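You operate a simulated robot arm through the tools that you are given. There is no shell and no other tool. Be economical: measure what you need, move in short steps, check, and stop when the job is done.

The job below is to be done with a simulated robot arm. You get a single attempt, and the scene is never put back.

Task
Sink the plunger till its disc is lost, then clamp up the filter disc of that depth.
Fine: the read-out gives the depth; disc on the base, funnel on the disc, clamp shut.

Only the result counts: the job must be done as asked and must still hold three seconds after the hand-in. Knocking over, shifting, dropping, spilling or breaking anything else fails it.

Robot
A 6-joint arm with a four-finger gripper on a trunk, on a base that drives. Base frame: it is fixed to the floor where the robot stands at the start and does not move with it; the origin is under the middle of the robot, x ahead of it, y to its left, z up; the surface under the hand at the start is at about z = 74. Lengths are in cm, angles in rad, forces in N, time in s.
Its first joint turns from -2.897 to 2.897 rad. Places, roughly: clarity tube [80, -10, 90]; depth read-out [70, -10, 70]; disc plunger [80, 0, 110]; funnel clamp [70, 40, 100]. Payload 3.43 kg.
Tool frame: the origin (TCP) lies between the finger pads and is the grasp point; the fingertips stand 3 cm ahead of it; z points along the fingers, y is the line along which they close. Largest opening 12 cm; the body of the gripper starts 8.5 cm behind the TCP.
Orientation is that of the tool frame in the base frame, as a unit quaternion [x, y, z, w]. With the fingers straight down and closing along the base's y, the tool's x points along the base's -x, its y along +y and its z along -z.

Tools
- The arm moves only by the tool arm_command. Its argument "commands" is a list of rows, each a list of 2 entries, a list of its own where there are three numbers: the shift along the tool's x, y, z in units of 300 mm (1.0 is 300 mm), then the turn, a rotation vector about the tool's x, y, z in units of 45 degrees (1.0 is 45 degrees). In form: [[[x, y, z], [wx, wy, wz]], ...]. A call has 1 to 8 rows; each row is the pose to reach, as a shift and turn from the pose commanded when the call began, along the tool's axes at that moment. "fingers" is the opening, from 0 (shut) to 1 (fully open), set as the call begins (left out, the last holds). A call with a number of a shift or a turn outside -1 to 1 is refused whole. Each row takes 0.2 s and may step no farther than 5 cm and 0.15 rad from the row before; otherwise, or with a gripper value out of range, the whole call is refused. A pose out of reach is approached as far as the arm can. The call stops where the force on the tool passes 90 N (or 10 N more than at its start, if that is more) or the arm is blocked; 0.2 s more then pass. The fingers move at their own pace and stop on an object; they squeeze with about 30 N. The grip force told is the motor's: it shows also when the fingers shut on nothing. Time passes only in rows, and 0.2 s behind the last, so rows that repeat a pose let the fingers close. The reply holds the time, the measured pose of the TCP, the force on the tool along the base axes, the opening and the grip force, in the units named above and with some noise, with the torque about the TCP (base axes, N m) and any sound that the robot's microphone picked up.
- Cameras (640 x 400 px; columns grow to the right, rows downward): "scene" is now at [-19.88, 19.55, 124.6]; the picture's right is [0.06, -1.00, -0.00], its down [-0.23, -0.01, -0.97] and it looks along [0.97, 0.05, -0.23] (base axes); focal length 268 px, centre (320, 200). "wrist" rides on the gripper at [7.1, -1.7, -12.1] in the tool frame; the picture's right is [0.23, 0.97, 0.00], its down [-0.81, 0.19, -0.55] and it looks along [-0.54, 0.13, 0.83] (tool axes); focal length 275 px, centre (320, 200). There is no depth. A picture from a camera that has moved, and an enlarged one, comes with that camera's place and axes in the base frame and with its lens.
- grab_frame(camera): a new picture of that camera. It takes no simulated time.
- steer(legs): drives the robot by 1 to 6 legs, each [ahead, turn to the left] in cm and rad, along the robot's own axes; the way and the turn of a leg run together, so that a leg with both is an arc; at most 150 cm and 3.142 rad a leg. The arm and the cameras ride along, it lands a little off, and it stops where it bumps. It gives what a move gives.
- turn_head(pan, tilt): turns the head with the scene camera to pan (to the left, within 2.496 rad either way) and tilt (down, from -0.506 to 1.204), counted from straight ahead of the robot. It gives what a move gives.
- inspect(camera, box): a new picture of the part [left, top, right, bottom] of that camera's present view, enlarged. It takes no simulated time.
- close_job(): hands the job in; it is judged then, once.

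Work in short steps. Places have to be worked out from the pictures, the camera data and where the tool is seen: move nearer, look again, correct. Check each grasp and each placing, and mend what went wrong. You have 120 turns and 82 pictures in all, those below and enlarged ones among them. Open the gripper and draw the arm clear of the work before you hand the job in, unless the task says otherwise; then end with one line.

The tools are called after "Request:" as name(argument=value, ...) on one line, values as JSON. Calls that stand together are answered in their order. arm_command: Moves the arm, as the interface text tells. Its arguments: {"type":"object","properties":{"commands":{"type":"array"},"fingers":{"type":"number"}},"required":["commands"]} The other tools are called the same way: steer (legs) drives the base; turn_head (pan, tilt) turns the head that bears the scene camera; grab_frame (camera) takes a picture; inspect (camera, box) takes an enlarged picture of a part of a camera's view; close_job () hands the job in.

At the start:

```text
time_s: 0.0
ee_pos: [61.48, 39.43, 127.56]
tool_rot: [0.0, 1.0, 0.0, 0.001]
wrist_force: [-0.4, 0.2, -0.5]
ft_torque: [0.02, 0.02, -0.02]
finger_gap: 12.01
finger_force: 0.0
robot x, y, heading: [-0.06, 0.02, 0.003]
head pan, tilt: [0.056, 0.223]
```

scene: 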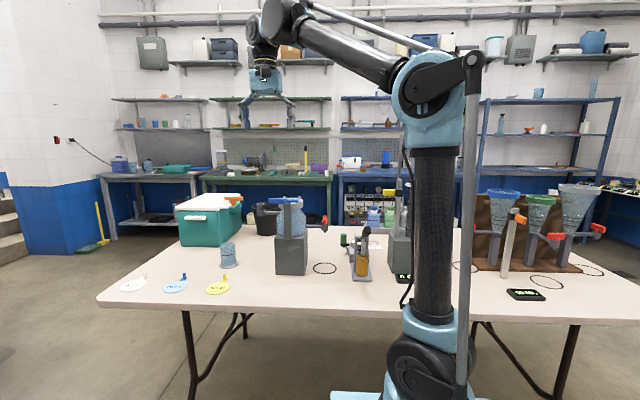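
wrist: 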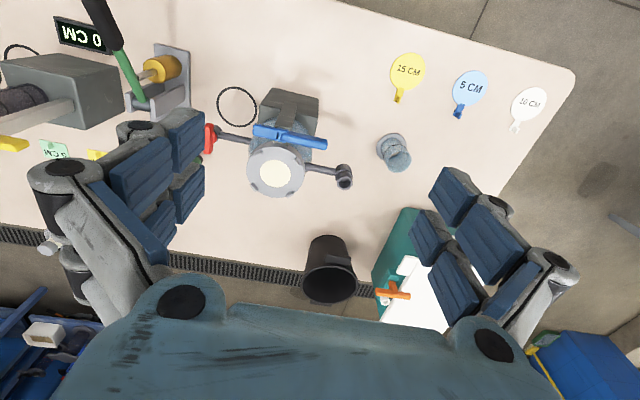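

I look closer at the parts on the table before moving.

Request:
inspect(camera="scene", box=[100, 180, 340, 310])

Request:
inspect(camera="scene", box=[320, 170, 480, 310])

Request:
inspect(camera="wrist", box=[0, 0, 360, 230])

```text
2.67 times, centred on (220, 245) of scene
camera zoom: at [-19.88, 19.55, 124.6], right [0.06, -1.0, 0.0], down [-0.23, -0.01, -0.97], along [0.97, 0.05, -0.23], focal length 715 px, centre (587, 80)
```

zoom: 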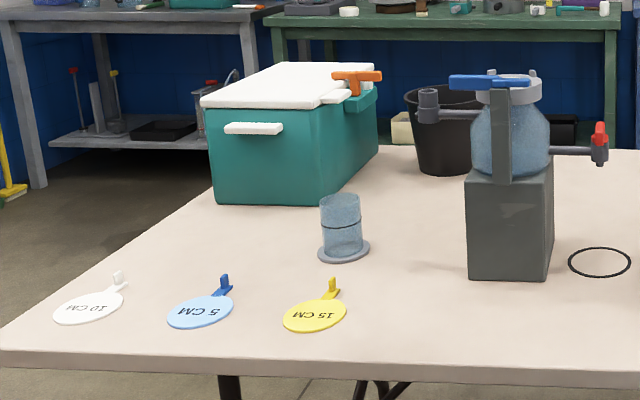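

```text
2.86 times, centred on (400, 240) of scene
camera zoom: at [-19.88, 19.55, 124.6], right [0.06, -1.0, 0.0], down [-0.23, -0.01, -0.97], along [0.97, 0.05, -0.23], focal length 766 px, centre (91, 86)
```

zoom: 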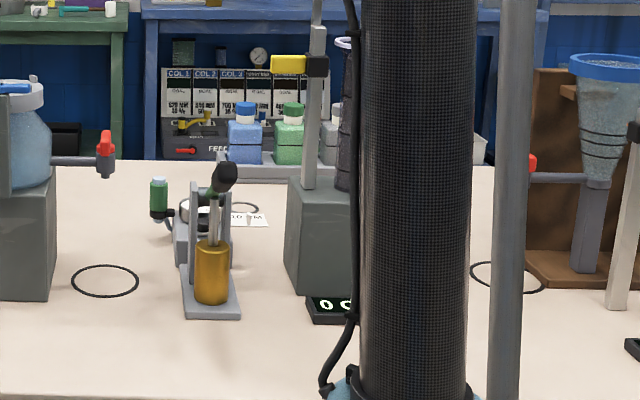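

```text
1.74 times, centred on (180, 115) of wrist
camera zoom: at [54.33, 37.9, 139.58], right [-0.23, 0.97, 0.0], down [0.81, 0.19, 0.55], along [0.54, 0.13, -0.83], focal length 479 px, centre (564, 348)
```

zoom: 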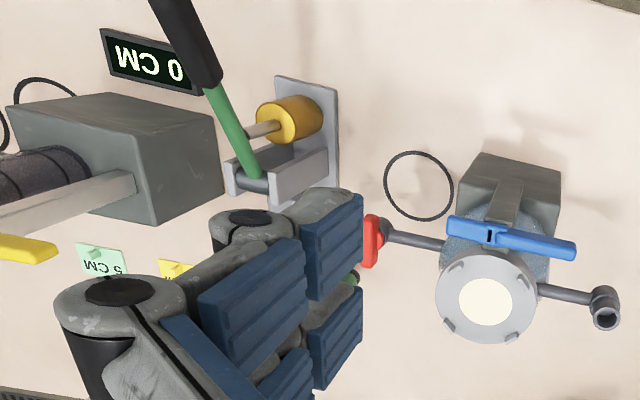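

The plunger post may rise near z≈120, so I draw back toward the robot and go right to look at the plunger and read-out from nearer.

Request:
arm_command(commands=[[[0.15, 0, 0], [0, 0, 0]], [[0.3, 0, 0], [0, 0, 0]], [[0.4, -0.1, -0.05], [0, 0, 0]], [[0.45, -0.25, -0.1], [0, 0, 0]], [[0.45, -0.4, -0.15], [0, 0, 0]], [[0.45, -0.55, -0.15], [0, 0, 0]], [[0.45, -0.7, -0.15], [0, 0, 0]], [[0.45, -0.85, -0.15], [0, 0, 0]]])

Request:
grab_frame(camera="wrist")

Request:
grab_frame(camera="scene")

```text
time_s: 1.8
ee_pos: [46.65, 13.67, 132.35]
tool_rot: [0.0, 1.0, 0.001, 0.007]
wrist_force: [0.9, -0.4, -0.8]
ft_torque: [-0.03, 0.08, 0.04]
finger_gap: 11.98
finger_force: 0.0
robot x, y, heading: [0.1, 0.35, 0.002]
head pan, tilt: [0.056, 0.223]
```

```text
76 pictures are left
camera wrist: at [39.35, 12.05, 144.39], right [-0.23, 0.97, 0.0], down [0.8, 0.19, 0.56], along [0.55, 0.13, -0.83], focal length 275 px, centre (320, 200)
```

wrist: 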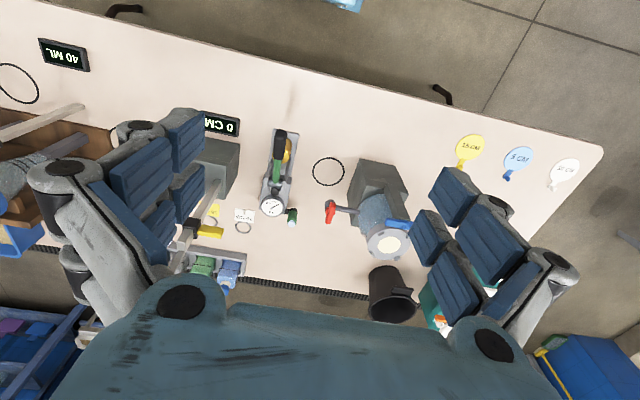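

```text
75 pictures are left
camera scene: at [-19.86, 19.56, 124.6], right [0.06, -1.0, 0.0], down [-0.23, -0.01, -0.97], along [0.97, 0.05, -0.23], focal length 268 px, centre (320, 200)
```

scene: 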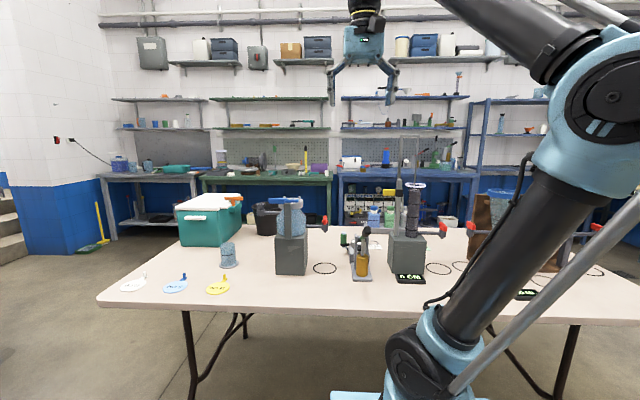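

The scene view of the plunger rig is now free; I enlarge it.

Request:
inspect(camera="scene", box=[330, 130, 460, 290])

Request:
inspect(camera="scene", box=[240, 180, 340, 285])

Request:
inspect(camera="wrist", box=[340, 130, 620, 320])

```text
2.50 times, centred on (395, 210) of scene
camera zoom: at [-19.86, 19.56, 124.6], right [0.06, -1.0, 0.0], down [-0.23, -0.01, -0.97], along [0.97, 0.05, -0.23], focal length 670 px, centre (132, 175)
```

zoom: 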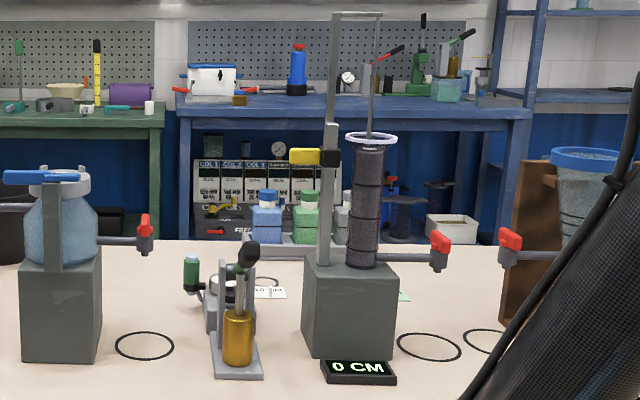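

```text
3.81 times, centred on (290, 232) of scene
camera zoom: at [-19.86, 19.56, 124.6], right [0.06, -1.0, 0.0], down [-0.23, -0.01, -0.97], along [0.97, 0.05, -0.23], focal length 1021 px, centre (434, 76)
```

zoom: 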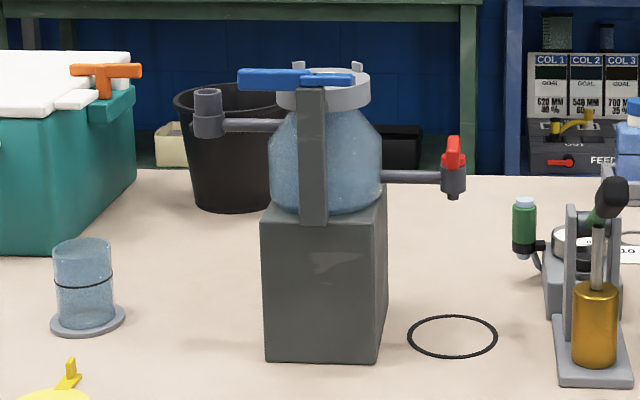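

```text
2.11 times, centred on (480, 225) of wrist
camera zoom: at [39.35, 12.05, 144.39], right [-0.23, 0.97, 0.0], down [0.8, 0.19, 0.56], along [0.55, 0.13, -0.83], focal length 580 px, centre (-17, 147)
```

zoom: 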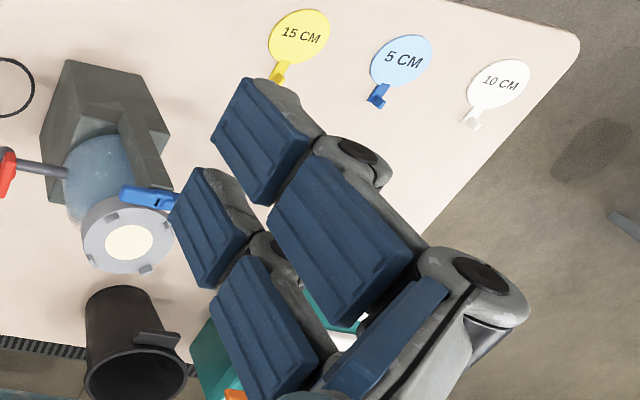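

The yellow handle is about (80, -0.5, 104), the tube's axis about (80, -10.8) with its rim near z=107 and the rod's top bar at about 125. I go above, tilting the camera to look down into the tube.

Request:
arm_command(commands=[[[0, -0.1, -0.1], [0, 0, 0]], [[0, -0.25, -0.16], [0, 0.1, 0]], [[-0.1, -0.35, -0.16], [0, 0.2, 0]], [[-0.22, -0.45, -0.16], [0, 0.3, 0]], [[-0.34, -0.55, -0.16], [0, 0.38, 0]], [[-0.48, -0.62, -0.16], [0, 0.38, 0]], [[-0.62, -0.68, -0.16], [0, 0.38, 0]], [[-0.76, -0.74, -0.16], [0, 0.38, 0]]])

Request:
grab_frame(camera="wrist")

```text
time_s: 3.6
ee_pos: [68.99, -8.35, 137.9]
tool_rot: [0.001, 0.99, 0.002, -0.142]
wrist_force: [-1.1, 0.5, 0.2]
ft_torque: [-0.07, -0.17, -0.01]
finger_gap: 12.0
finger_force: 0.1
robot x, y, heading: [-0.37, 0.17, -0.002]
head pan, tilt: [0.056, 0.223]
```

```text
71 pictures are left
camera wrist: at [65.57, -9.96, 151.44], right [-0.22, 0.97, 0.07], down [0.93, 0.19, 0.3], along [0.28, 0.13, -0.95], focal length 275 px, centre (320, 200)
```

wrist: 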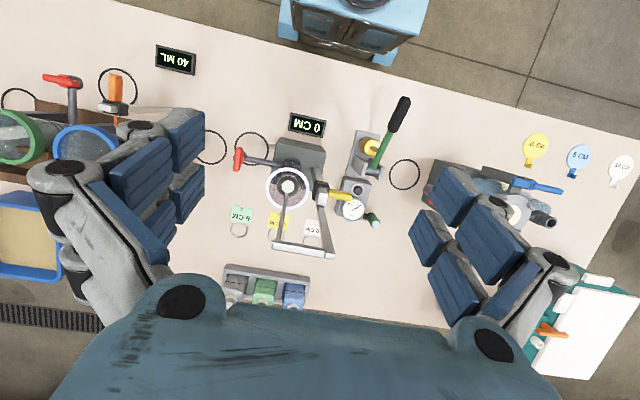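

The view looks into the tube; I enlarge tube and the rig.

Request:
inspect(camera="wrist", box=[250, 150, 350, 230])

Request:
inspect(camera="wrist", box=[200, 110, 420, 270])

```text
5.00 times, centred on (300, 190) of wrist
camera zoom: at [65.57, -9.96, 151.44], right [-0.22, 0.97, 0.07], down [0.93, 0.19, 0.3], along [0.28, 0.13, -0.95], focal length 1376 px, centre (420, 250)
```

zoom: 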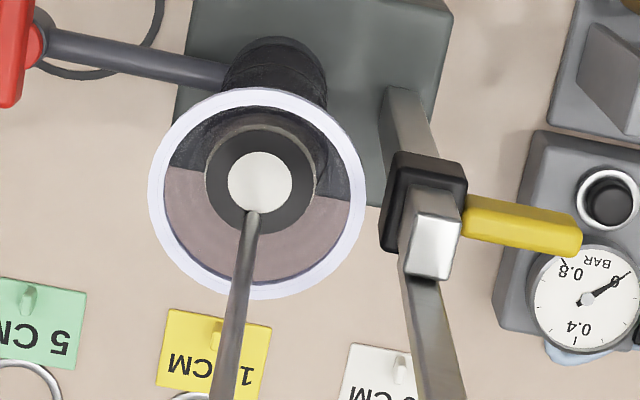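

```text
2.50 times, centred on (310, 190) of wrist
camera zoom: at [65.57, -9.96, 151.44], right [-0.22, 0.97, 0.07], down [0.93, 0.19, 0.3], along [0.28, 0.13, -0.95], focal length 688 px, centre (345, 225)
```

zoom: 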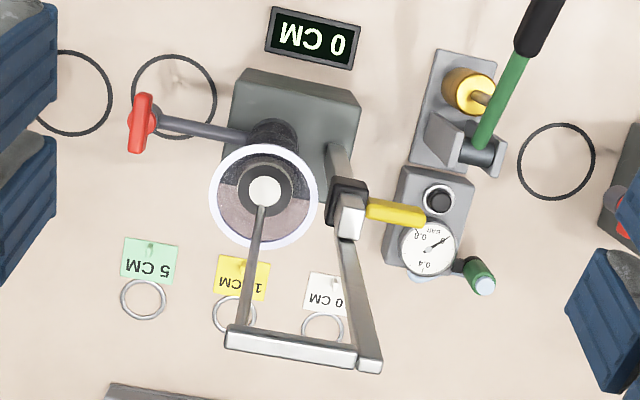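

The white plunger disc shows clearly at 0 cm, and the yellow handle is at about (78.2, -0.2, 104). I'll grip it with the fingers closing along x, the hand leaning to +y so it stays clear of the post: first untilt and move over to y≈0.

Request:
arm_command(commands=[[[0, 0.1, 0], [0, -0.18, 0]], [[0, 0.2, 0], [0, -0.36, 0]], [[0, 0.3, 0], [0, -0.38, 0]]])

Request:
arm_command(commands=[[[0, 0, 0], [0, 0, 0.17]], [[0, 0, 0], [0, 0, 0.34]], [[0, 0, 0], [0, 0, 0.51]], [[0, 0, 0], [0, 0, 0.68]], [[0, 0, 0], [0, 0, 0.85]], [[0, 0, 0], [0, 0, 1.0]]])

Request:
arm_command(commands=[[[0, 0, 0], [0, 0, 0.17]], [[0, 0, 0], [0, 0, 0.34]], [[0, 0, 0], [0, 0, 0.51]], [[0, 0, 0], [0, 0, 0.68]], [[0, 0, 0], [0, 0, 0.85]], [[0, 0, 0], [0, 0, 1.0]]])

```text
time_s: 4.4
ee_pos: [69.09, 0.85, 137.64]
tool_rot: [0.0, 1.0, 0.001, 0.006]
wrist_force: [0.6, -0.6, -0.5]
ft_torque: [-0.01, 0.06, -0.01]
finger_gap: 12.01
finger_force: 0.0
robot x, y, heading: [-0.35, -0.05, 0.003]
head pan, tilt: [0.056, 0.223]
```

```text
time_s: 5.8
ee_pos: [69.05, 0.75, 137.56]
tool_rot: [0.383, 0.924, 0.002, 0.005]
wrist_force: [0.1, -1.2, -0.5]
ft_torque: [0.01, -0.02, -0.03]
finger_gap: 12.01
finger_force: 0.1
robot x, y, heading: [0.3, 0.23, 0.004]
head pan, tilt: [0.056, 0.223]
```

```text
time_s: 7.2
ee_pos: [69.03, 0.77, 137.62]
tool_rot: [0.708, 0.706, 0.005, 0.004]
wrist_force: [0.1, -1.0, -0.6]
ft_torque: [0.02, 0.0, 0.0]
finger_gap: 12.0
finger_force: 0.2
robot x, y, heading: [0.1, 0.25, -0.0]
head pan, tilt: [0.056, 0.223]
```

Yaw is right. Now tilt the hand back toward +y and come to a stand-off 14 cm short of the handle along the tilted approach.

Request:
arm_command(commands=[[[0.05, 0.06, 0], [0, -0.15, 0]], [[0.1, 0.12, 0.08], [0, -0.3, 0]], [[0.15, 0.2, 0.18], [0, -0.45, 0]], [[0.2, 0.28, 0.3], [0, -0.6, 0]], [[0.207, 0.307, 0.44], [0, -0.64, 0]], [[0.207, 0.307, 0.58], [0, -0.64, 0]], [[0.207, 0.307, 0.7], [0, -0.64, 0]]], fingers=0.5)

Request:
grab_frame(camera="wrist")

Request:
grab_frame(camera="scene")

```text
time_s: 8.8
ee_pos: [78.28, 7.01, 116.55]
tool_rot: [0.686, 0.684, -0.171, 0.18]
wrist_force: [-0.6, 0.6, 0.3]
ft_torque: [0.02, -0.01, 0.02]
finger_gap: 6.0
finger_force: 0.1
robot x, y, heading: [-0.06, -0.18, -0.002]
head pan, tilt: [0.056, 0.223]
```

```text
68 pictures are left
camera wrist: at [76.65, 19.19, 123.76], right [0.97, 0.2, -0.1], down [0.18, -0.45, 0.88], along [0.13, -0.87, -0.47], focal length 275 px, centre (320, 200)
```

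wrist: 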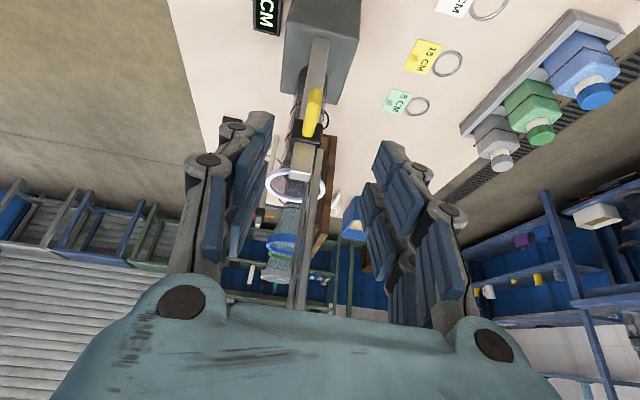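

```text
67 pictures are left
camera scene: at [-19.88, 19.55, 124.6], right [0.06, -1.0, 0.0], down [-0.23, -0.01, -0.97], along [0.97, 0.05, -0.23], focal length 268 px, centre (320, 200)
```

scene: 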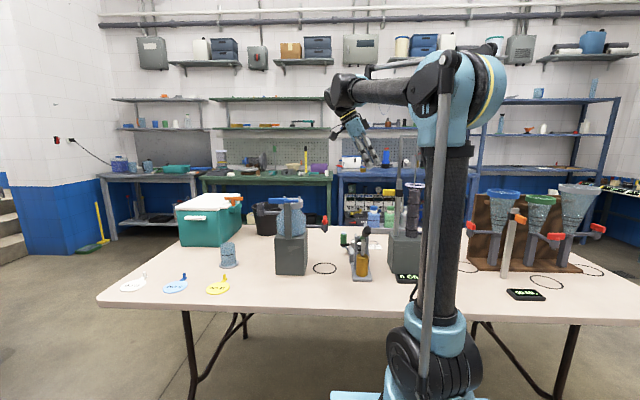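

The handle sits at about (77.9, 0, 104.1), matching my estimate. I advance 13.4 cm along the fingers, then close.

Request:
arm_command(commands=[[[0, -0.01, 0.15], [0, 0, 0]], [[0.01, -0.01, 0.3], [0, 0, 0]], [[0.017, -0.01, 0.4], [0, 0, 0]], [[0.017, -0.01, 0.45], [0, 0, 0]]])

Request:
grab_frame(camera="wrist")

```text
time_s: 9.8
ee_pos: [78.47, 1.1, 104.5]
tool_rot: [0.687, 0.683, -0.172, 0.179]
wrist_force: [-0.6, 0.6, 0.1]
ft_torque: [0.0, -0.03, 0.01]
finger_gap: 6.0
finger_force: 0.0
robot x, y, heading: [0.09, -0.29, -0.003]
head pan, tilt: [0.056, 0.223]
```

```text
66 pictures are left
camera wrist: at [76.65, 13.21, 111.68], right [0.97, 0.2, -0.1], down [0.18, -0.45, 0.88], along [0.13, -0.87, -0.47], focal length 275 px, centre (320, 200)
```

wrist: 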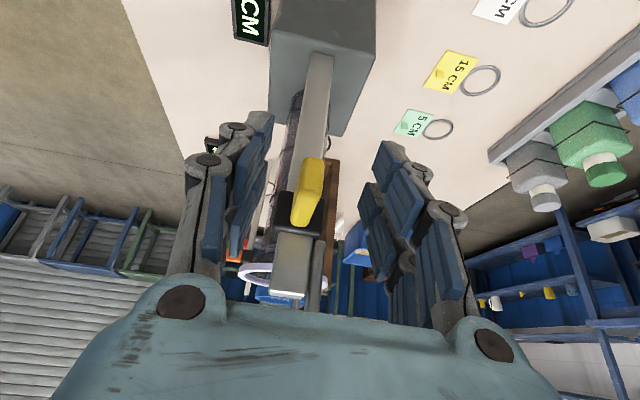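

The handle is centred between the fingers; I close on it.

Request:
arm_command(commands=[[[0, 0, 0], [0, 0, 0]], [[0, 0, 0], [0, 0, 0]], [[0, 0, 0], [0, 0, 0]]], fingers=0)

Request:
inspect(camera="wrist", box=[200, 100, 440, 310])

```text
time_s: 10.6
ee_pos: [77.73, 1.04, 104.58]
tool_rot: [0.688, 0.682, -0.174, 0.177]
wrist_force: [-80.9, -1.3, -31.3]
ft_torque: [0.81, 1.01, -1.9]
finger_gap: 1.17
finger_force: 45.0
robot x, y, heading: [0.06, -0.08, -0.001]
head pan, tilt: [0.056, 0.223]
```

```text
1.90 times, centred on (320, 205) of wrist
camera zoom: at [76.26, 13.19, 111.79], right [0.97, 0.2, -0.1], down [0.18, -0.45, 0.88], along [0.13, -0.87, -0.47], focal length 524 px, centre (320, 190)
```

zoom: 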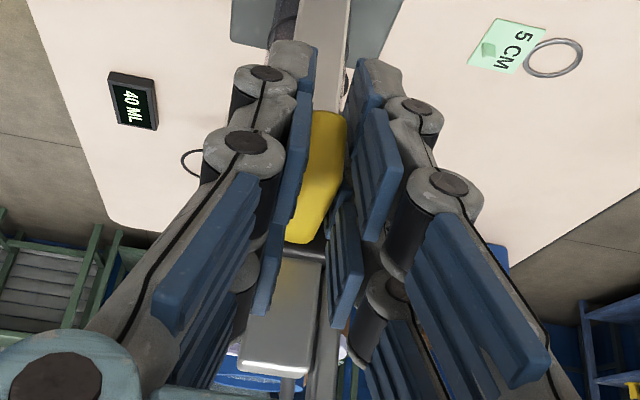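

The grip holds (gap 1.17) but my commanded x is ~0.6 cm off, so there is a side load; I relieve it.

Request:
arm_command(commands=[[[0, -0.01, 0], [0, 0, 0]], [[0, -0.018, 0], [0, 0, 0]]])

```text
time_s: 11.2
ee_pos: [77.82, 1.0, 104.67]
tool_rot: [0.686, 0.684, -0.172, 0.18]
wrist_force: [-34.1, 5.7, -15.8]
ft_torque: [0.6, 0.51, -0.78]
finger_gap: 1.15
finger_force: 44.8
robot x, y, heading: [-0.12, -0.18, -0.002]
head pan, tilt: [0.056, 0.223]
```

More relief, then press straight down 3 cm and read the display.

Request:
arm_command(commands=[[[0, -0.013, 0], [0, 0, 0]], [[0.016, -0.013, 0.0293], [0, 0, 0]], [[0.032, -0.013, 0.0585], [0, 0, 0]], [[0.048, -0.013, 0.0878], [0, 0, 0]]])

Request:
inspect(camera="scene", box=[330, 130, 460, 290])

```text
time_s: 12.2
ee_pos: [77.79, 1.01, 101.63]
tool_rot: [0.685, 0.684, -0.171, 0.181]
wrist_force: [52.7, -1.0, 1.8]
ft_torque: [-0.6, -0.56, 1.25]
finger_gap: 1.16
finger_force: 44.7
robot x, y, heading: [-0.03, -0.27, -0.005]
head pan, tilt: [0.056, 0.223]
```

```text
2.50 times, centred on (395, 210) of scene
camera zoom: at [-19.66, 19.54, 124.64], right [0.06, -1.0, 0.0], down [-0.24, -0.01, -0.97], along [0.97, 0.05, -0.24], focal length 670 px, centre (132, 175)
```

zoom: 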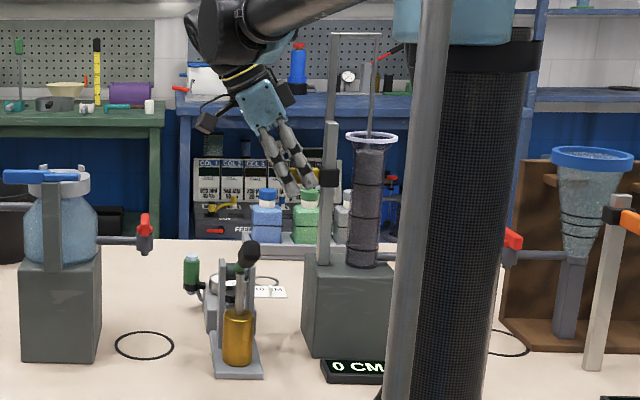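

The plunger followed by 3 cm, the display still reads 0 (disc perhaps still above the water). I balance the side load and go down 2 cm more.

Request:
arm_command(commands=[[[0, 0.007, 0], [0, 0, 0]], [[0.016, 0.007, 0.0293], [0, 0, 0]], [[0.032, 0.007, 0.0585], [0, 0, 0]]])

Request:
inspect(camera="scene", box=[330, 130, 460, 290])

```text
time_s: 13.0
ee_pos: [77.73, 1.01, 99.61]
tool_rot: [0.686, 0.684, -0.172, 0.179]
wrist_force: [40.9, -14.9, 1.6]
ft_torque: [-0.56, -0.47, 1.02]
finger_gap: 1.14
finger_force: 44.9
robot x, y, heading: [0.22, 0.2, 0.002]
head pan, tilt: [0.056, 0.223]
```

```text
2.50 times, centred on (395, 210) of scene
camera zoom: at [-19.72, 19.49, 124.64], right [0.06, -1.0, 0.0], down [-0.24, -0.01, -0.97], along [0.97, 0.05, -0.24], focal length 670 px, centre (132, 175)
```

zoom: 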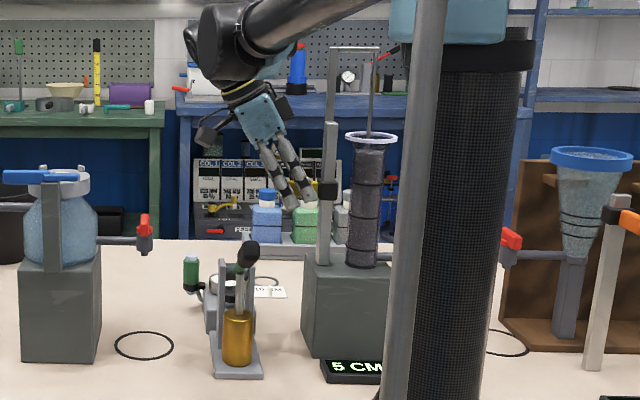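

The display now says 5 cm. I release and check that the plunger holds, then back out along the fingers.

Request:
arm_command(commands=[[[0, 0.004, 0], [0, 0, 0]], [[0, 0.004, 0], [0, 0, 0]], [[0, 0.004, -0.15], [0, 0, 0]], [[0, 0.004, -0.3], [0, 0, 0]], [[0, 0.004, -0.45], [0, 0, 0]]], fingers=0.5)

```text
time_s: 14.2
ee_pos: [77.59, 7.52, 111.65]
tool_rot: [0.685, 0.684, -0.172, 0.18]
wrist_force: [0.0, 0.2, -0.2]
ft_torque: [0.03, -0.03, -0.01]
finger_gap: 6.01
finger_force: 0.1
robot x, y, heading: [-0.09, 0.07, 0.0]
head pan, tilt: [0.056, 0.223]
```

Clear of the handle. Rise and tilt the camera to look downward, then move over the tube.

Request:
arm_command(commands=[[[-0.0745, 0, -0.137], [0, 0.167, 0]], [[-0.149, 0, -0.273], [0, 0.334, 0]], [[-0.2235, 0, -0.41], [0, 0.5, 0]], [[-0.298, 0, -0.547], [0, 0.667, 0]], [[-0.3725, 0, -0.683], [0, 0.834, 0]], [[-0.447, 0, -0.82], [0, 1.0, 0]]], fingers=1)

Request:
arm_command(commands=[[[-0.15, -0.02, -0.044], [0, 0, 0]], [[-0.3, -0.04, -0.088], [0, 0, 0]], [[-0.45, -0.06, -0.132], [0, 0, 0]], [[-0.598, -0.063, -0.175], [0, 0, 0]]])

Request:
grab_frame(camera="wrist")

```text
time_s: 15.6
ee_pos: [77.32, 7.57, 139.51]
tool_rot: [0.7, 0.7, 0.105, -0.096]
wrist_force: [-1.0, 0.0, 0.8]
ft_torque: [-0.06, -0.07, 0.0]
finger_gap: 11.98
finger_force: 0.1
robot x, y, heading: [-0.22, -0.11, -0.005]
head pan, tilt: [0.056, 0.223]
```

```text
time_s: 16.6
ee_pos: [75.08, -11.28, 139.34]
tool_rot: [0.7, 0.7, 0.104, -0.096]
wrist_force: [-0.4, 0.0, 1.2]
ft_torque: [-0.11, -0.07, 0.02]
finger_gap: 11.97
finger_force: 0.0
robot x, y, heading: [0.12, -0.22, 0.003]
head pan, tilt: [0.056, 0.223]
```

```text
62 pictures are left
camera wrist: at [73.4, -7.63, 152.97], right [0.97, 0.22, 0.08], down [0.19, -0.93, 0.31], along [0.14, -0.28, -0.95], focal length 275 px, centre (320, 200)
```

wrist: 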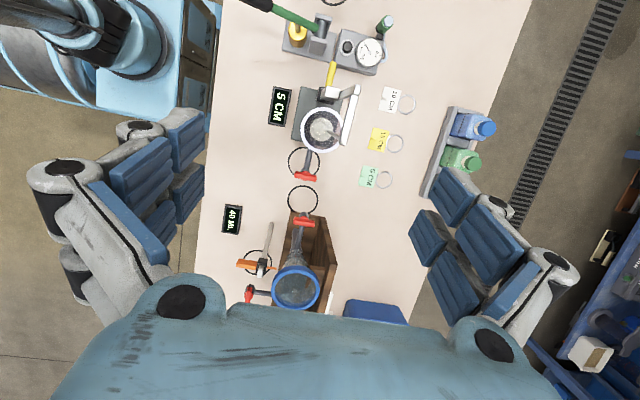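

Request:
inspect(camera="wrist", box=[260, 80, 380, 180])

```text
4.00 times, centred on (320, 130) of wrist
camera zoom: at [73.4, -7.63, 152.97], right [0.97, 0.22, 0.08], down [0.19, -0.93, 0.31], along [0.14, -0.28, -0.95], focal length 1101 px, centre (320, 480)
```

zoom: 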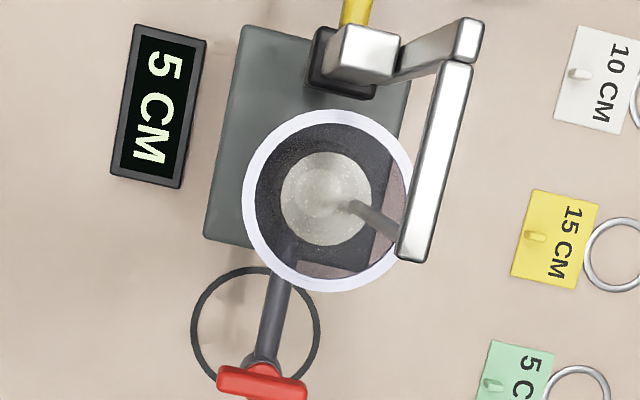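

The plunger holds at 5 cm. The bright disc is now hazy; I zoom in more to judge.

Request:
inspect(camera="wrist", box=[304, 112, 348, 144])

```text
12.50 times, centred on (326, 128) of wrist
camera zoom: at [73.4, -7.63, 152.97], right [0.97, 0.22, 0.08], down [0.19, -0.93, 0.31], along [0.14, -0.28, -0.95], focal length 3441 px, centre (245, 1100)
```

zoom: 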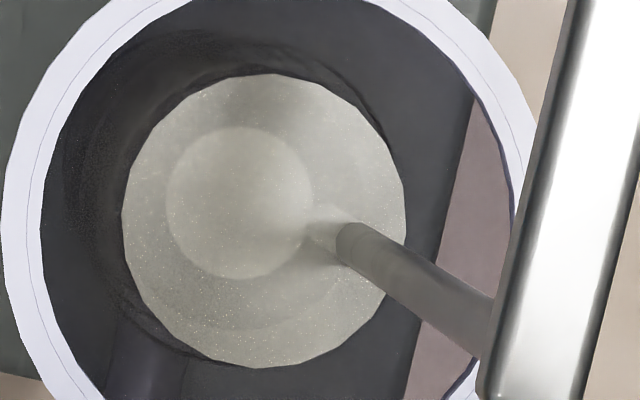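

The disc is still faintly visible at 5 cm, so it must go deeper. I retrace the path back to the handle and grip it again.

Request:
arm_command(commands=[[[0.15, 0.02, 0.044], [0, 0, 0]], [[0.3, 0.04, 0.088], [0, 0, 0]], [[0.45, 0.06, 0.132], [0, 0, 0]], [[0.598, 0.063, 0.175], [0, 0, 0]]])

Request:
arm_command(commands=[[[-0.0434, 0, 0.1493], [0, -0.167, 0]], [[-0.0868, 0, 0.2987], [0, -0.334, 0]], [[-0.1302, 0, 0.448], [0, -0.5, 0]], [[-0.1736, 0, 0.5973], [0, -0.667, 0]], [[-0.217, 0, 0.7467], [0, -0.834, 0]], [[-0.2604, 0, 0.896], [0, -1.0, 0]]], fingers=0.5)

Request:
arm_command(commands=[[[0, 0.004, 0.15], [0, 0, 0]], [[0, 0.004, 0.3], [0, 0, 0]], [[0, 0.004, 0.4], [0, 0, 0]], [[0, 0.004, 0.45], [0, 0, 0]]])

Request:
grab_frame(camera="wrist")

```text
time_s: 17.6
ee_pos: [77.24, 7.42, 139.33]
tool_rot: [0.699, 0.701, 0.105, -0.097]
wrist_force: [-0.7, -0.8, 0.4]
ft_torque: [0.04, 0.02, 0.03]
finger_gap: 11.99
finger_force: 0.1
robot x, y, heading: [0.19, 0.09, -0.001]
head pan, tilt: [0.056, 0.223]
```

```text
time_s: 19.0
ee_pos: [77.6, 7.59, 111.31]
tool_rot: [0.686, 0.683, -0.173, 0.179]
wrist_force: [1.1, -1.3, 0.7]
ft_torque: [0.05, -0.03, 0.03]
finger_gap: 6.02
finger_force: 0.0
robot x, y, heading: [0.2, -0.14, 0.001]
head pan, tilt: [0.056, 0.223]
```

```text
time_s: 20.0
ee_pos: [78.03, 1.39, 99.49]
tool_rot: [0.686, 0.684, -0.171, 0.18]
wrist_force: [0.1, -0.6, 1.0]
ft_torque: [0.0, -0.03, -0.03]
finger_gap: 6.02
finger_force: 0.1
robot x, y, heading: [0.05, 0.07, 0.004]
head pan, tilt: [0.056, 0.223]
```

```text
59 pictures are left
camera wrist: at [76.21, 13.42, 106.69], right [0.97, 0.2, -0.1], down [0.18, -0.45, 0.88], along [0.13, -0.87, -0.47], focal length 275 px, centre (320, 200)
```

wrist: 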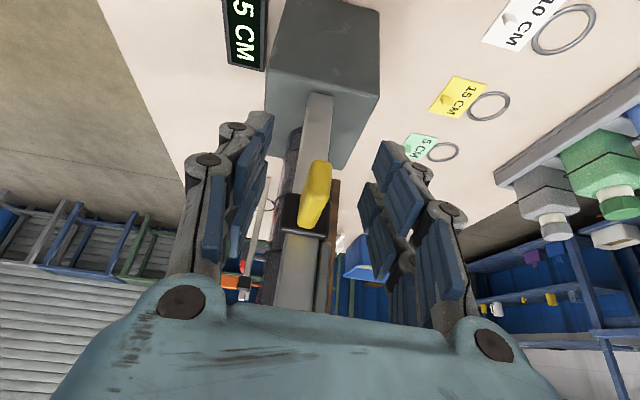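

Positioned well. I close and push down 2.5 cm more.

Request:
arm_command(commands=[[[0, 0, 0], [0, 0, 0]], [[0, 0, 0], [0, 0, 0]], [[0, -0.005, 0], [0, 0, 0]]], fingers=0)

Request:
arm_command(commands=[[[0.0133, 0, 0.0244], [0, 0, 0]], [[0.0266, 0, 0.0488], [0, 0, 0]], [[0.04, 0, 0.0731], [0, 0, 0]]])

Request:
grab_frame(camera="wrist")

```text
time_s: 20.8
ee_pos: [77.87, 1.19, 99.52]
tool_rot: [0.686, 0.684, -0.17, 0.179]
wrist_force: [1.0, 7.1, -3.7]
ft_torque: [-0.48, 0.05, 0.02]
finger_gap: 1.16
finger_force: 44.9
robot x, y, heading: [0.06, 0.24, 0.003]
head pan, tilt: [0.056, 0.223]
```

```text
time_s: 21.6
ee_pos: [77.73, 1.14, 97.12]
tool_rot: [0.685, 0.685, -0.171, 0.18]
wrist_force: [8.8, 13.9, 1.3]
ft_torque: [0.89, -0.05, 0.28]
finger_gap: 1.14
finger_force: 45.0
robot x, y, heading: [0.08, 0.02, -0.001]
head pan, tilt: [0.056, 0.223]
```

```text
58 pictures are left
camera wrist: at [76.09, 13.42, 104.23], right [0.97, 0.2, -0.1], down [0.18, -0.45, 0.88], along [0.13, -0.87, -0.47], focal length 275 px, centre (320, 200)
```

wrist: 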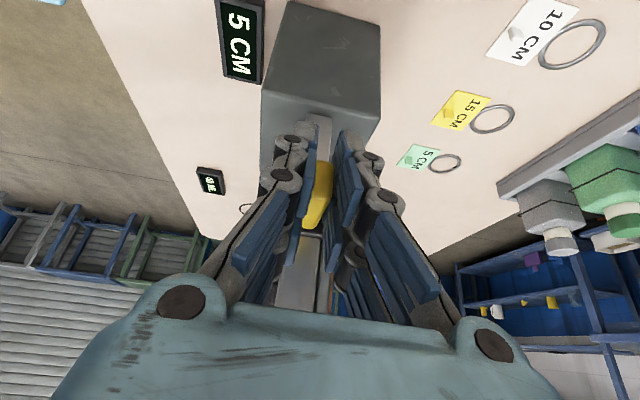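

At 7.5 cm of travel it reads 5. I continue 2.4 cm further.

Request:
arm_command(commands=[[[0.0133, 0, 0.0244], [0, 0, 0]], [[0.0266, 0, 0.0488], [0, 0, 0]], [[0.0384, 0, 0.0702], [0, 0, 0]]])

Request:
inspect(camera="wrist", box=[180, 0, 400, 140])

```text
time_s: 22.4
ee_pos: [77.8, 1.16, 94.72]
tool_rot: [0.685, 0.685, -0.171, 0.18]
wrist_force: [5.1, 34.0, 0.5]
ft_torque: [0.6, -0.03, 0.17]
finger_gap: 1.15
finger_force: 45.1
robot x, y, heading: [0.06, -0.04, 0.002]
head pan, tilt: [0.056, 0.223]
```

```text
2.86 times, centred on (290, 70) of wrist
camera zoom: at [76.1, 13.35, 101.85], right [0.97, 0.2, -0.1], down [0.18, -0.45, 0.88], along [0.13, -0.87, -0.47], focal length 786 px, centre (406, 571)
```

zoom: 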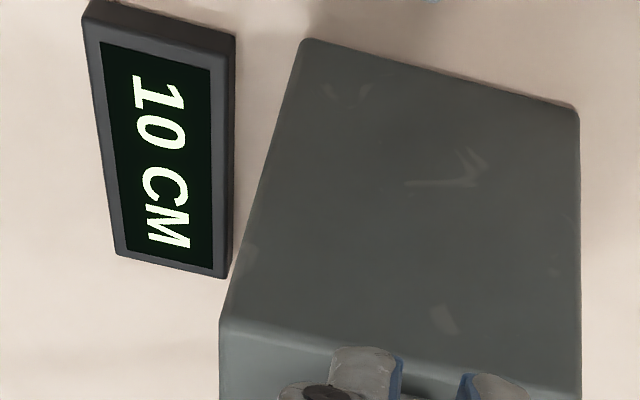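

Now it reads 10. Release, retreat and look down the tube again.

Request:
arm_command(commands=[[[0, 0, 0], [0, 0, 0]], [[0, 0, 0], [0, 0, 0]], [[0, 0, -0.15], [0, 0, 0]], [[0, 0, -0.3], [0, 0, 0]], [[0, 0, -0.45], [0, 0, 0]]], fingers=0.5)

Request:
arm_command(commands=[[[-0.0745, 0, -0.137], [0, 0.167, 0]], [[-0.149, 0, -0.273], [0, 0.334, 0]], [[-0.2235, 0, -0.41], [0, 0.5, 0]], [[-0.298, 0, -0.547], [0, 0.667, 0]], [[-0.3725, 0, -0.683], [0, 0.834, 0]], [[-0.447, 0, -0.82], [0, 1.0, 0]]], fingers=1)

Request:
arm_command(commands=[[[-0.15, -0.02, -0.044], [0, 0, 0]], [[-0.3, -0.04, -0.088], [0, 0, 0]], [[-0.45, -0.06, -0.132], [0, 0, 0]], [[-0.598, -0.063, -0.175], [0, 0, 0]]])

Request:
inspect(camera="wrist", box=[260, 80, 380, 180])

```text
time_s: 23.6
ee_pos: [77.86, 7.65, 106.72]
tool_rot: [0.686, 0.684, -0.172, 0.179]
wrist_force: [-0.4, -0.4, 0.0]
ft_torque: [0.01, 0.0, 0.02]
finger_gap: 6.01
finger_force: 0.1
robot x, y, heading: [-0.07, 0.07, -0.001]
head pan, tilt: [0.056, 0.223]
```

```text
time_s: 25.0
ee_pos: [77.16, 7.46, 134.58]
tool_rot: [0.699, 0.701, 0.104, -0.097]
wrist_force: [0.6, -0.2, 0.5]
ft_torque: [-0.01, 0.02, 0.02]
finger_gap: 12.01
finger_force: 0.1
robot x, y, heading: [-0.05, -0.01, -0.005]
head pan, tilt: [0.056, 0.223]
```

```text
time_s: 26.0
ee_pos: [75.25, -11.05, 134.8]
tool_rot: [0.699, 0.7, 0.104, -0.097]
wrist_force: [-0.3, 0.3, 0.6]
ft_torque: [-0.04, -0.05, -0.01]
finger_gap: 11.99
finger_force: 0.0
robot x, y, heading: [-0.3, 0.13, -0.002]
head pan, tilt: [0.056, 0.223]
```

```text
4.00 times, centred on (320, 130) of wrist
camera zoom: at [73.49, -7.49, 148.26], right [0.97, 0.22, 0.08], down [0.19, -0.93, 0.31], along [0.14, -0.28, -0.95], focal length 1101 px, centre (320, 480)
```

zoom: 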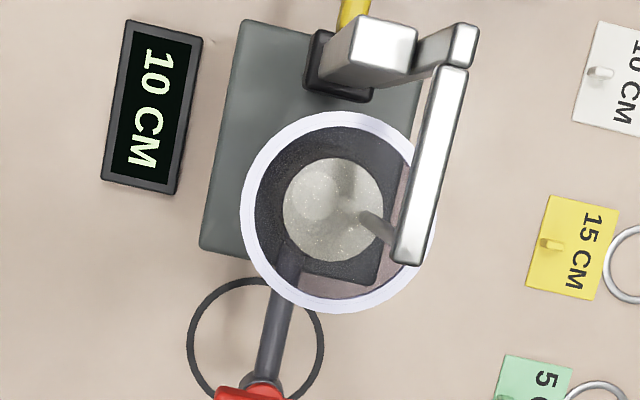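

Request:
inspect(camera="wrist", box=[304, 114, 348, 146])

```text
12.50 times, centred on (326, 130) of wrist
camera zoom: at [73.49, -7.49, 148.26], right [0.97, 0.22, 0.08], down [0.19, -0.93, 0.31], along [0.14, -0.28, -0.95], focal length 3441 px, centre (245, 1075)
```

zoom: 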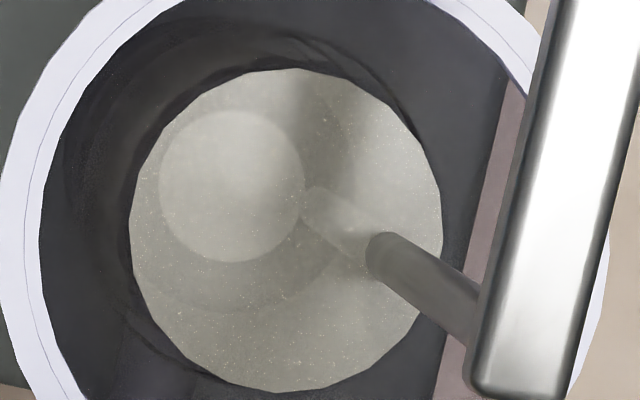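

The disc is still clearly visible at 10 cm; deeper it goes. Retrace, regrip.

Request:
arm_command(commands=[[[0.15, 0.02, 0.044], [0, 0, 0]], [[0.3, 0.04, 0.088], [0, 0, 0]], [[0.45, 0.06, 0.132], [0, 0, 0]], [[0.598, 0.063, 0.175], [0, 0, 0]]])

Request:
arm_command(commands=[[[-0.0434, 0, 0.1493], [0, -0.167, 0]], [[-0.0868, 0, 0.2987], [0, -0.334, 0]], [[-0.1302, 0, 0.448], [0, -0.5, 0]], [[-0.1736, 0, 0.5973], [0, -0.667, 0]], [[-0.217, 0, 0.7467], [0, -0.834, 0]], [[-0.2604, 0, 0.896], [0, -1.0, 0]]], fingers=0.5)

Request:
arm_command(commands=[[[0, 0, 0.15], [0, 0, 0]], [[0, 0, 0.3], [0, 0, 0]], [[0, 0, 0.4], [0, 0, 0]], [[0, 0, 0.45], [0, 0, 0]]])

Request:
arm_command(commands=[[[0, 0, 0], [0, 0, 0]], [[0, 0, 0], [0, 0, 0]], [[0, 0, 0], [0, 0, 0]]], fingers=0)

Request:
arm_command(commands=[[[0.0133, 0, 0.0244], [0, 0, 0]], [[0.0266, 0, 0.0488], [0, 0, 0]], [[0.04, 0, 0.0731], [0, 0, 0]], [[0.0533, 0, 0.0975], [0, 0, 0]], [[0.0667, 0, 0.1219], [0, 0, 0]], [[0.08, 0, 0.1463], [0, 0, 0]]])

Request:
grab_frame(camera="wrist")

```text
time_s: 27.0
ee_pos: [77.5, 7.51, 134.74]
tool_rot: [0.699, 0.701, 0.105, -0.096]
wrist_force: [-0.5, -0.7, 0.7]
ft_torque: [0.03, -0.02, -0.01]
finger_gap: 11.99
finger_force: 0.1
robot x, y, heading: [-0.56, -0.12, 0.001]
head pan, tilt: [0.056, 0.223]
```

```text
time_s: 28.4
ee_pos: [77.61, 7.42, 106.59]
tool_rot: [0.686, 0.684, -0.171, 0.18]
wrist_force: [-0.3, 0.9, -0.7]
ft_torque: [0.01, -0.05, 0.02]
finger_gap: 5.99
finger_force: 0.1
robot x, y, heading: [0.16, 0.19, -0.002]
head pan, tilt: [0.056, 0.223]
```

```text
time_s: 29.4
ee_pos: [77.71, 1.08, 94.59]
tool_rot: [0.686, 0.684, -0.171, 0.179]
wrist_force: [-0.8, 0.5, -0.2]
ft_torque: [0.03, 0.04, 0.0]
finger_gap: 6.01
finger_force: 0.1
robot x, y, heading: [-0.1, -0.23, -0.005]
head pan, tilt: [0.056, 0.223]
```

```text
time_s: 30.2
ee_pos: [77.75, 1.06, 94.75]
tool_rot: [0.687, 0.683, -0.171, 0.18]
wrist_force: [0.1, -2.1, -4.4]
ft_torque: [-0.07, 0.1, 0.04]
finger_gap: 1.14
finger_force: 45.1
robot x, y, heading: [-0.01, 0.36, 0.001]
head pan, tilt: [0.056, 0.223]
```

```text
time_s: 31.6
ee_pos: [77.75, 1.02, 89.77]
tool_rot: [0.686, 0.684, -0.171, 0.18]
wrist_force: [2.1, -3.4, 2.1]
ft_torque: [0.03, 0.02, 0.14]
finger_gap: 1.15
finger_force: 44.6
robot x, y, heading: [-0.21, 0.14, 0.001]
head pan, tilt: [0.056, 0.223]
```

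```text
54 pictures are left
camera wrist: at [76.11, 13.23, 96.9], right [0.97, 0.2, -0.1], down [0.18, -0.45, 0.88], along [0.13, -0.87, -0.47], focal length 275 px, centre (320, 200)
```

wrist: 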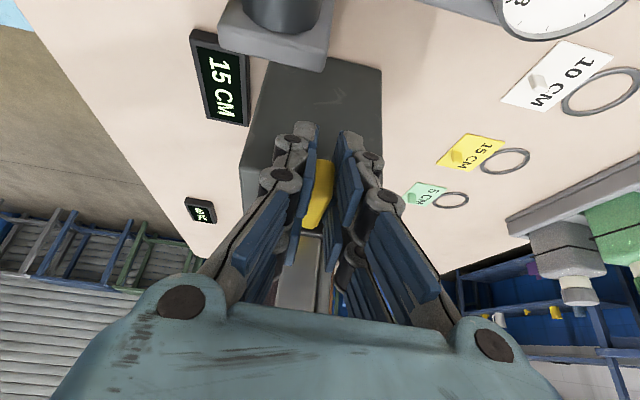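

Reads 15. Release, retreat and check that the disc is lost.

Request:
arm_command(commands=[[[0, 0, 0], [0, 0, 0]], [[0, 0, 0], [0, 0, 0]], [[0, 0, -0.15], [0, 0, 0]], [[0, 0, -0.3], [0, 0, 0]], [[0, 0, -0.45], [0, 0, 0]]], fingers=0.5)

Request:
arm_command(commands=[[[-0.0745, 0, -0.137], [0, 0.167, 0]], [[-0.149, 0, -0.273], [0, 0.334, 0]], [[-0.2235, 0, -0.41], [0, 0.5, 0]], [[-0.298, 0, -0.547], [0, 0.667, 0]], [[-0.3725, 0, -0.683], [0, 0.834, 0]], [[-0.447, 0, -0.82], [0, 1.0, 0]]], fingers=1)

Request:
arm_command(commands=[[[-0.15, -0.02, -0.044], [0, 0, 0]], [[-0.3, -0.04, -0.088], [0, 0, 0]], [[-0.45, -0.06, -0.132], [0, 0, 0]], [[-0.598, -0.063, -0.175], [0, 0, 0]]])

Request:
inspect(camera="wrist", box=[260, 80, 380, 180])

Request:
inspect(camera="wrist", box=[304, 114, 348, 146])

```text
time_s: 32.8
ee_pos: [77.7, 7.66, 101.42]
tool_rot: [0.685, 0.685, -0.171, 0.18]
wrist_force: [-0.3, 0.0, 1.1]
ft_torque: [0.04, 0.06, -0.02]
finger_gap: 6.01
finger_force: 0.1
robot x, y, heading: [0.19, -0.1, -0.001]
head pan, tilt: [0.056, 0.223]
```

```text
time_s: 34.2
ee_pos: [77.45, 7.88, 129.62]
tool_rot: [0.699, 0.7, 0.104, -0.096]
wrist_force: [-0.1, 0.2, 0.3]
ft_torque: [-0.02, 0.01, 0.02]
finger_gap: 12.02
finger_force: 0.0
robot x, y, heading: [0.19, 0.51, -0.003]
head pan, tilt: [0.056, 0.223]
```

```text
time_s: 35.2
ee_pos: [75.43, -10.88, 129.5]
tool_rot: [0.699, 0.701, 0.104, -0.096]
wrist_force: [-0.4, -0.1, 0.1]
ft_torque: [0.0, 0.0, 0.02]
finger_gap: 11.99
finger_force: 0.0
robot x, y, heading: [-0.15, -0.4, 0.002]
head pan, tilt: [0.056, 0.223]
```

```text
4.00 times, centred on (320, 130) of wrist
camera zoom: at [73.7, -7.34, 143.05], right [0.97, 0.22, 0.08], down [0.19, -0.93, 0.31], along [0.14, -0.28, -0.95], focal length 1101 px, centre (320, 480)
```

zoom: 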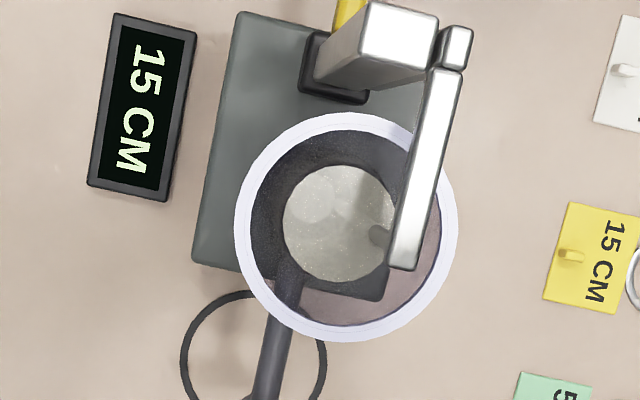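

```text
12.50 times, centred on (326, 130) of wrist
camera zoom: at [73.7, -7.34, 143.05], right [0.97, 0.22, 0.08], down [0.19, -0.93, 0.31], along [0.14, -0.28, -0.95], focal length 3441 px, centre (245, 1075)
```

zoom: 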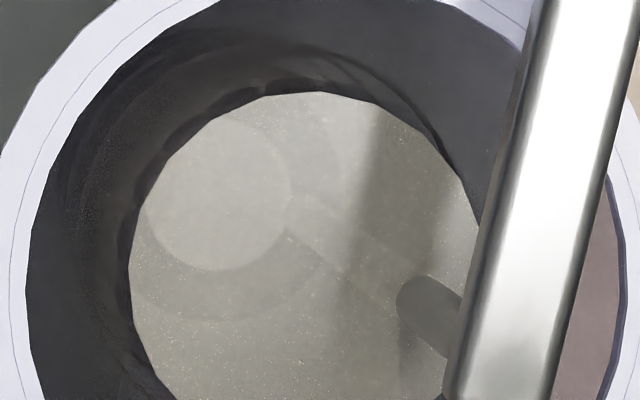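

At 15 the disc is very faint but a trace shows still. I'll sink it a little more in a small step and watch the display.

Request:
arm_command(commands=[[[0.15, 0.02, 0.044], [0, 0, 0]], [[0.3, 0.04, 0.088], [0, 0, 0]], [[0.45, 0.06, 0.132], [0, 0, 0]], [[0.598, 0.063, 0.175], [0, 0, 0]]])

Request:
arm_command(commands=[[[-0.0434, 0, 0.1493], [0, -0.167, 0]], [[-0.0868, 0, 0.2987], [0, -0.334, 0]], [[-0.1302, 0, 0.448], [0, -0.5, 0]], [[-0.1736, 0, 0.5973], [0, -0.667, 0]], [[-0.217, 0, 0.7467], [0, -0.834, 0]], [[-0.2604, 0, 0.896], [0, -1.0, 0]]], fingers=0.5)

Request:
arm_command(commands=[[[0, 0, 0.15], [0, 0, 0]], [[0, 0, 0.3], [0, 0, 0]], [[0, 0, 0.4], [0, 0, 0]], [[0, 0, 0.45], [0, 0, 0]]])

Request:
arm_command(commands=[[[0, 0, 0], [0, 0, 0]], [[0, 0, 0], [0, 0, 0]], [[0, 0, 0], [0, 0, 0]]], fingers=0)

Request:
arm_command(commands=[[[0.0067, 0, 0.0122], [0, 0, 0]], [[0.0133, 0, 0.0244], [0, 0, 0]], [[0.0187, 0, 0.0342], [0, 0, 0]]])

Request:
grab_frame(camera="wrist")

```text
time_s: 36.2
ee_pos: [77.47, 7.82, 129.79]
tool_rot: [0.699, 0.701, 0.104, -0.096]
wrist_force: [0.0, -0.5, 0.1]
ft_torque: [0.03, 0.0, -0.03]
finger_gap: 11.99
finger_force: 0.0
robot x, y, heading: [-0.08, 0.33, 0.002]
head pan, tilt: [0.056, 0.223]
```

```text
time_s: 37.6
ee_pos: [77.52, 7.85, 101.55]
tool_rot: [0.686, 0.683, -0.172, 0.179]
wrist_force: [-0.1, 0.0, 0.4]
ft_torque: [0.03, -0.03, 0.03]
finger_gap: 6.0
finger_force: 0.1
robot x, y, heading: [0.16, -0.26, 0.002]
head pan, tilt: [0.056, 0.223]
```

```text
time_s: 38.6
ee_pos: [77.84, 1.3, 89.82]
tool_rot: [0.686, 0.684, -0.171, 0.179]
wrist_force: [-0.1, -0.9, 0.3]
ft_torque: [-0.01, 0.01, 0.03]
finger_gap: 5.99
finger_force: 0.0
robot x, y, heading: [0.14, 0.14, -0.003]
head pan, tilt: [0.056, 0.223]
```

```text
time_s: 39.4
ee_pos: [77.78, 1.28, 89.76]
tool_rot: [0.686, 0.684, -0.171, 0.18]
wrist_force: [-3.4, -3.4, -3.8]
ft_torque: [-0.02, 0.13, 0.0]
finger_gap: 1.13
finger_force: 44.5
robot x, y, heading: [0.23, -0.04, 0.0]
head pan, tilt: [0.056, 0.223]
```

```text
time_s: 40.2
ee_pos: [77.63, 1.24, 88.56]
tool_rot: [0.687, 0.683, -0.172, 0.18]
wrist_force: [-13.1, -7.6, 0.7]
ft_torque: [-0.53, 0.25, -0.26]
finger_gap: 1.13
finger_force: 44.6
robot x, y, heading: [0.11, -0.03, 0.001]
head pan, tilt: [0.056, 0.223]
```

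```text
51 pictures are left
camera wrist: at [76.13, 13.4, 95.74], right [0.97, 0.2, -0.1], down [0.18, -0.45, 0.88], along [0.13, -0.87, -0.47], focal length 275 px, centre (320, 200)
```

wrist: 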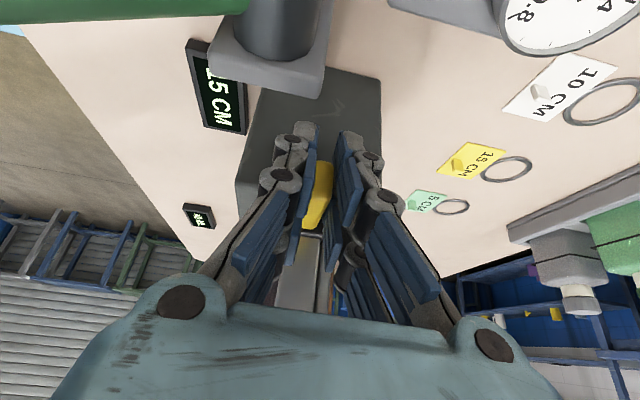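

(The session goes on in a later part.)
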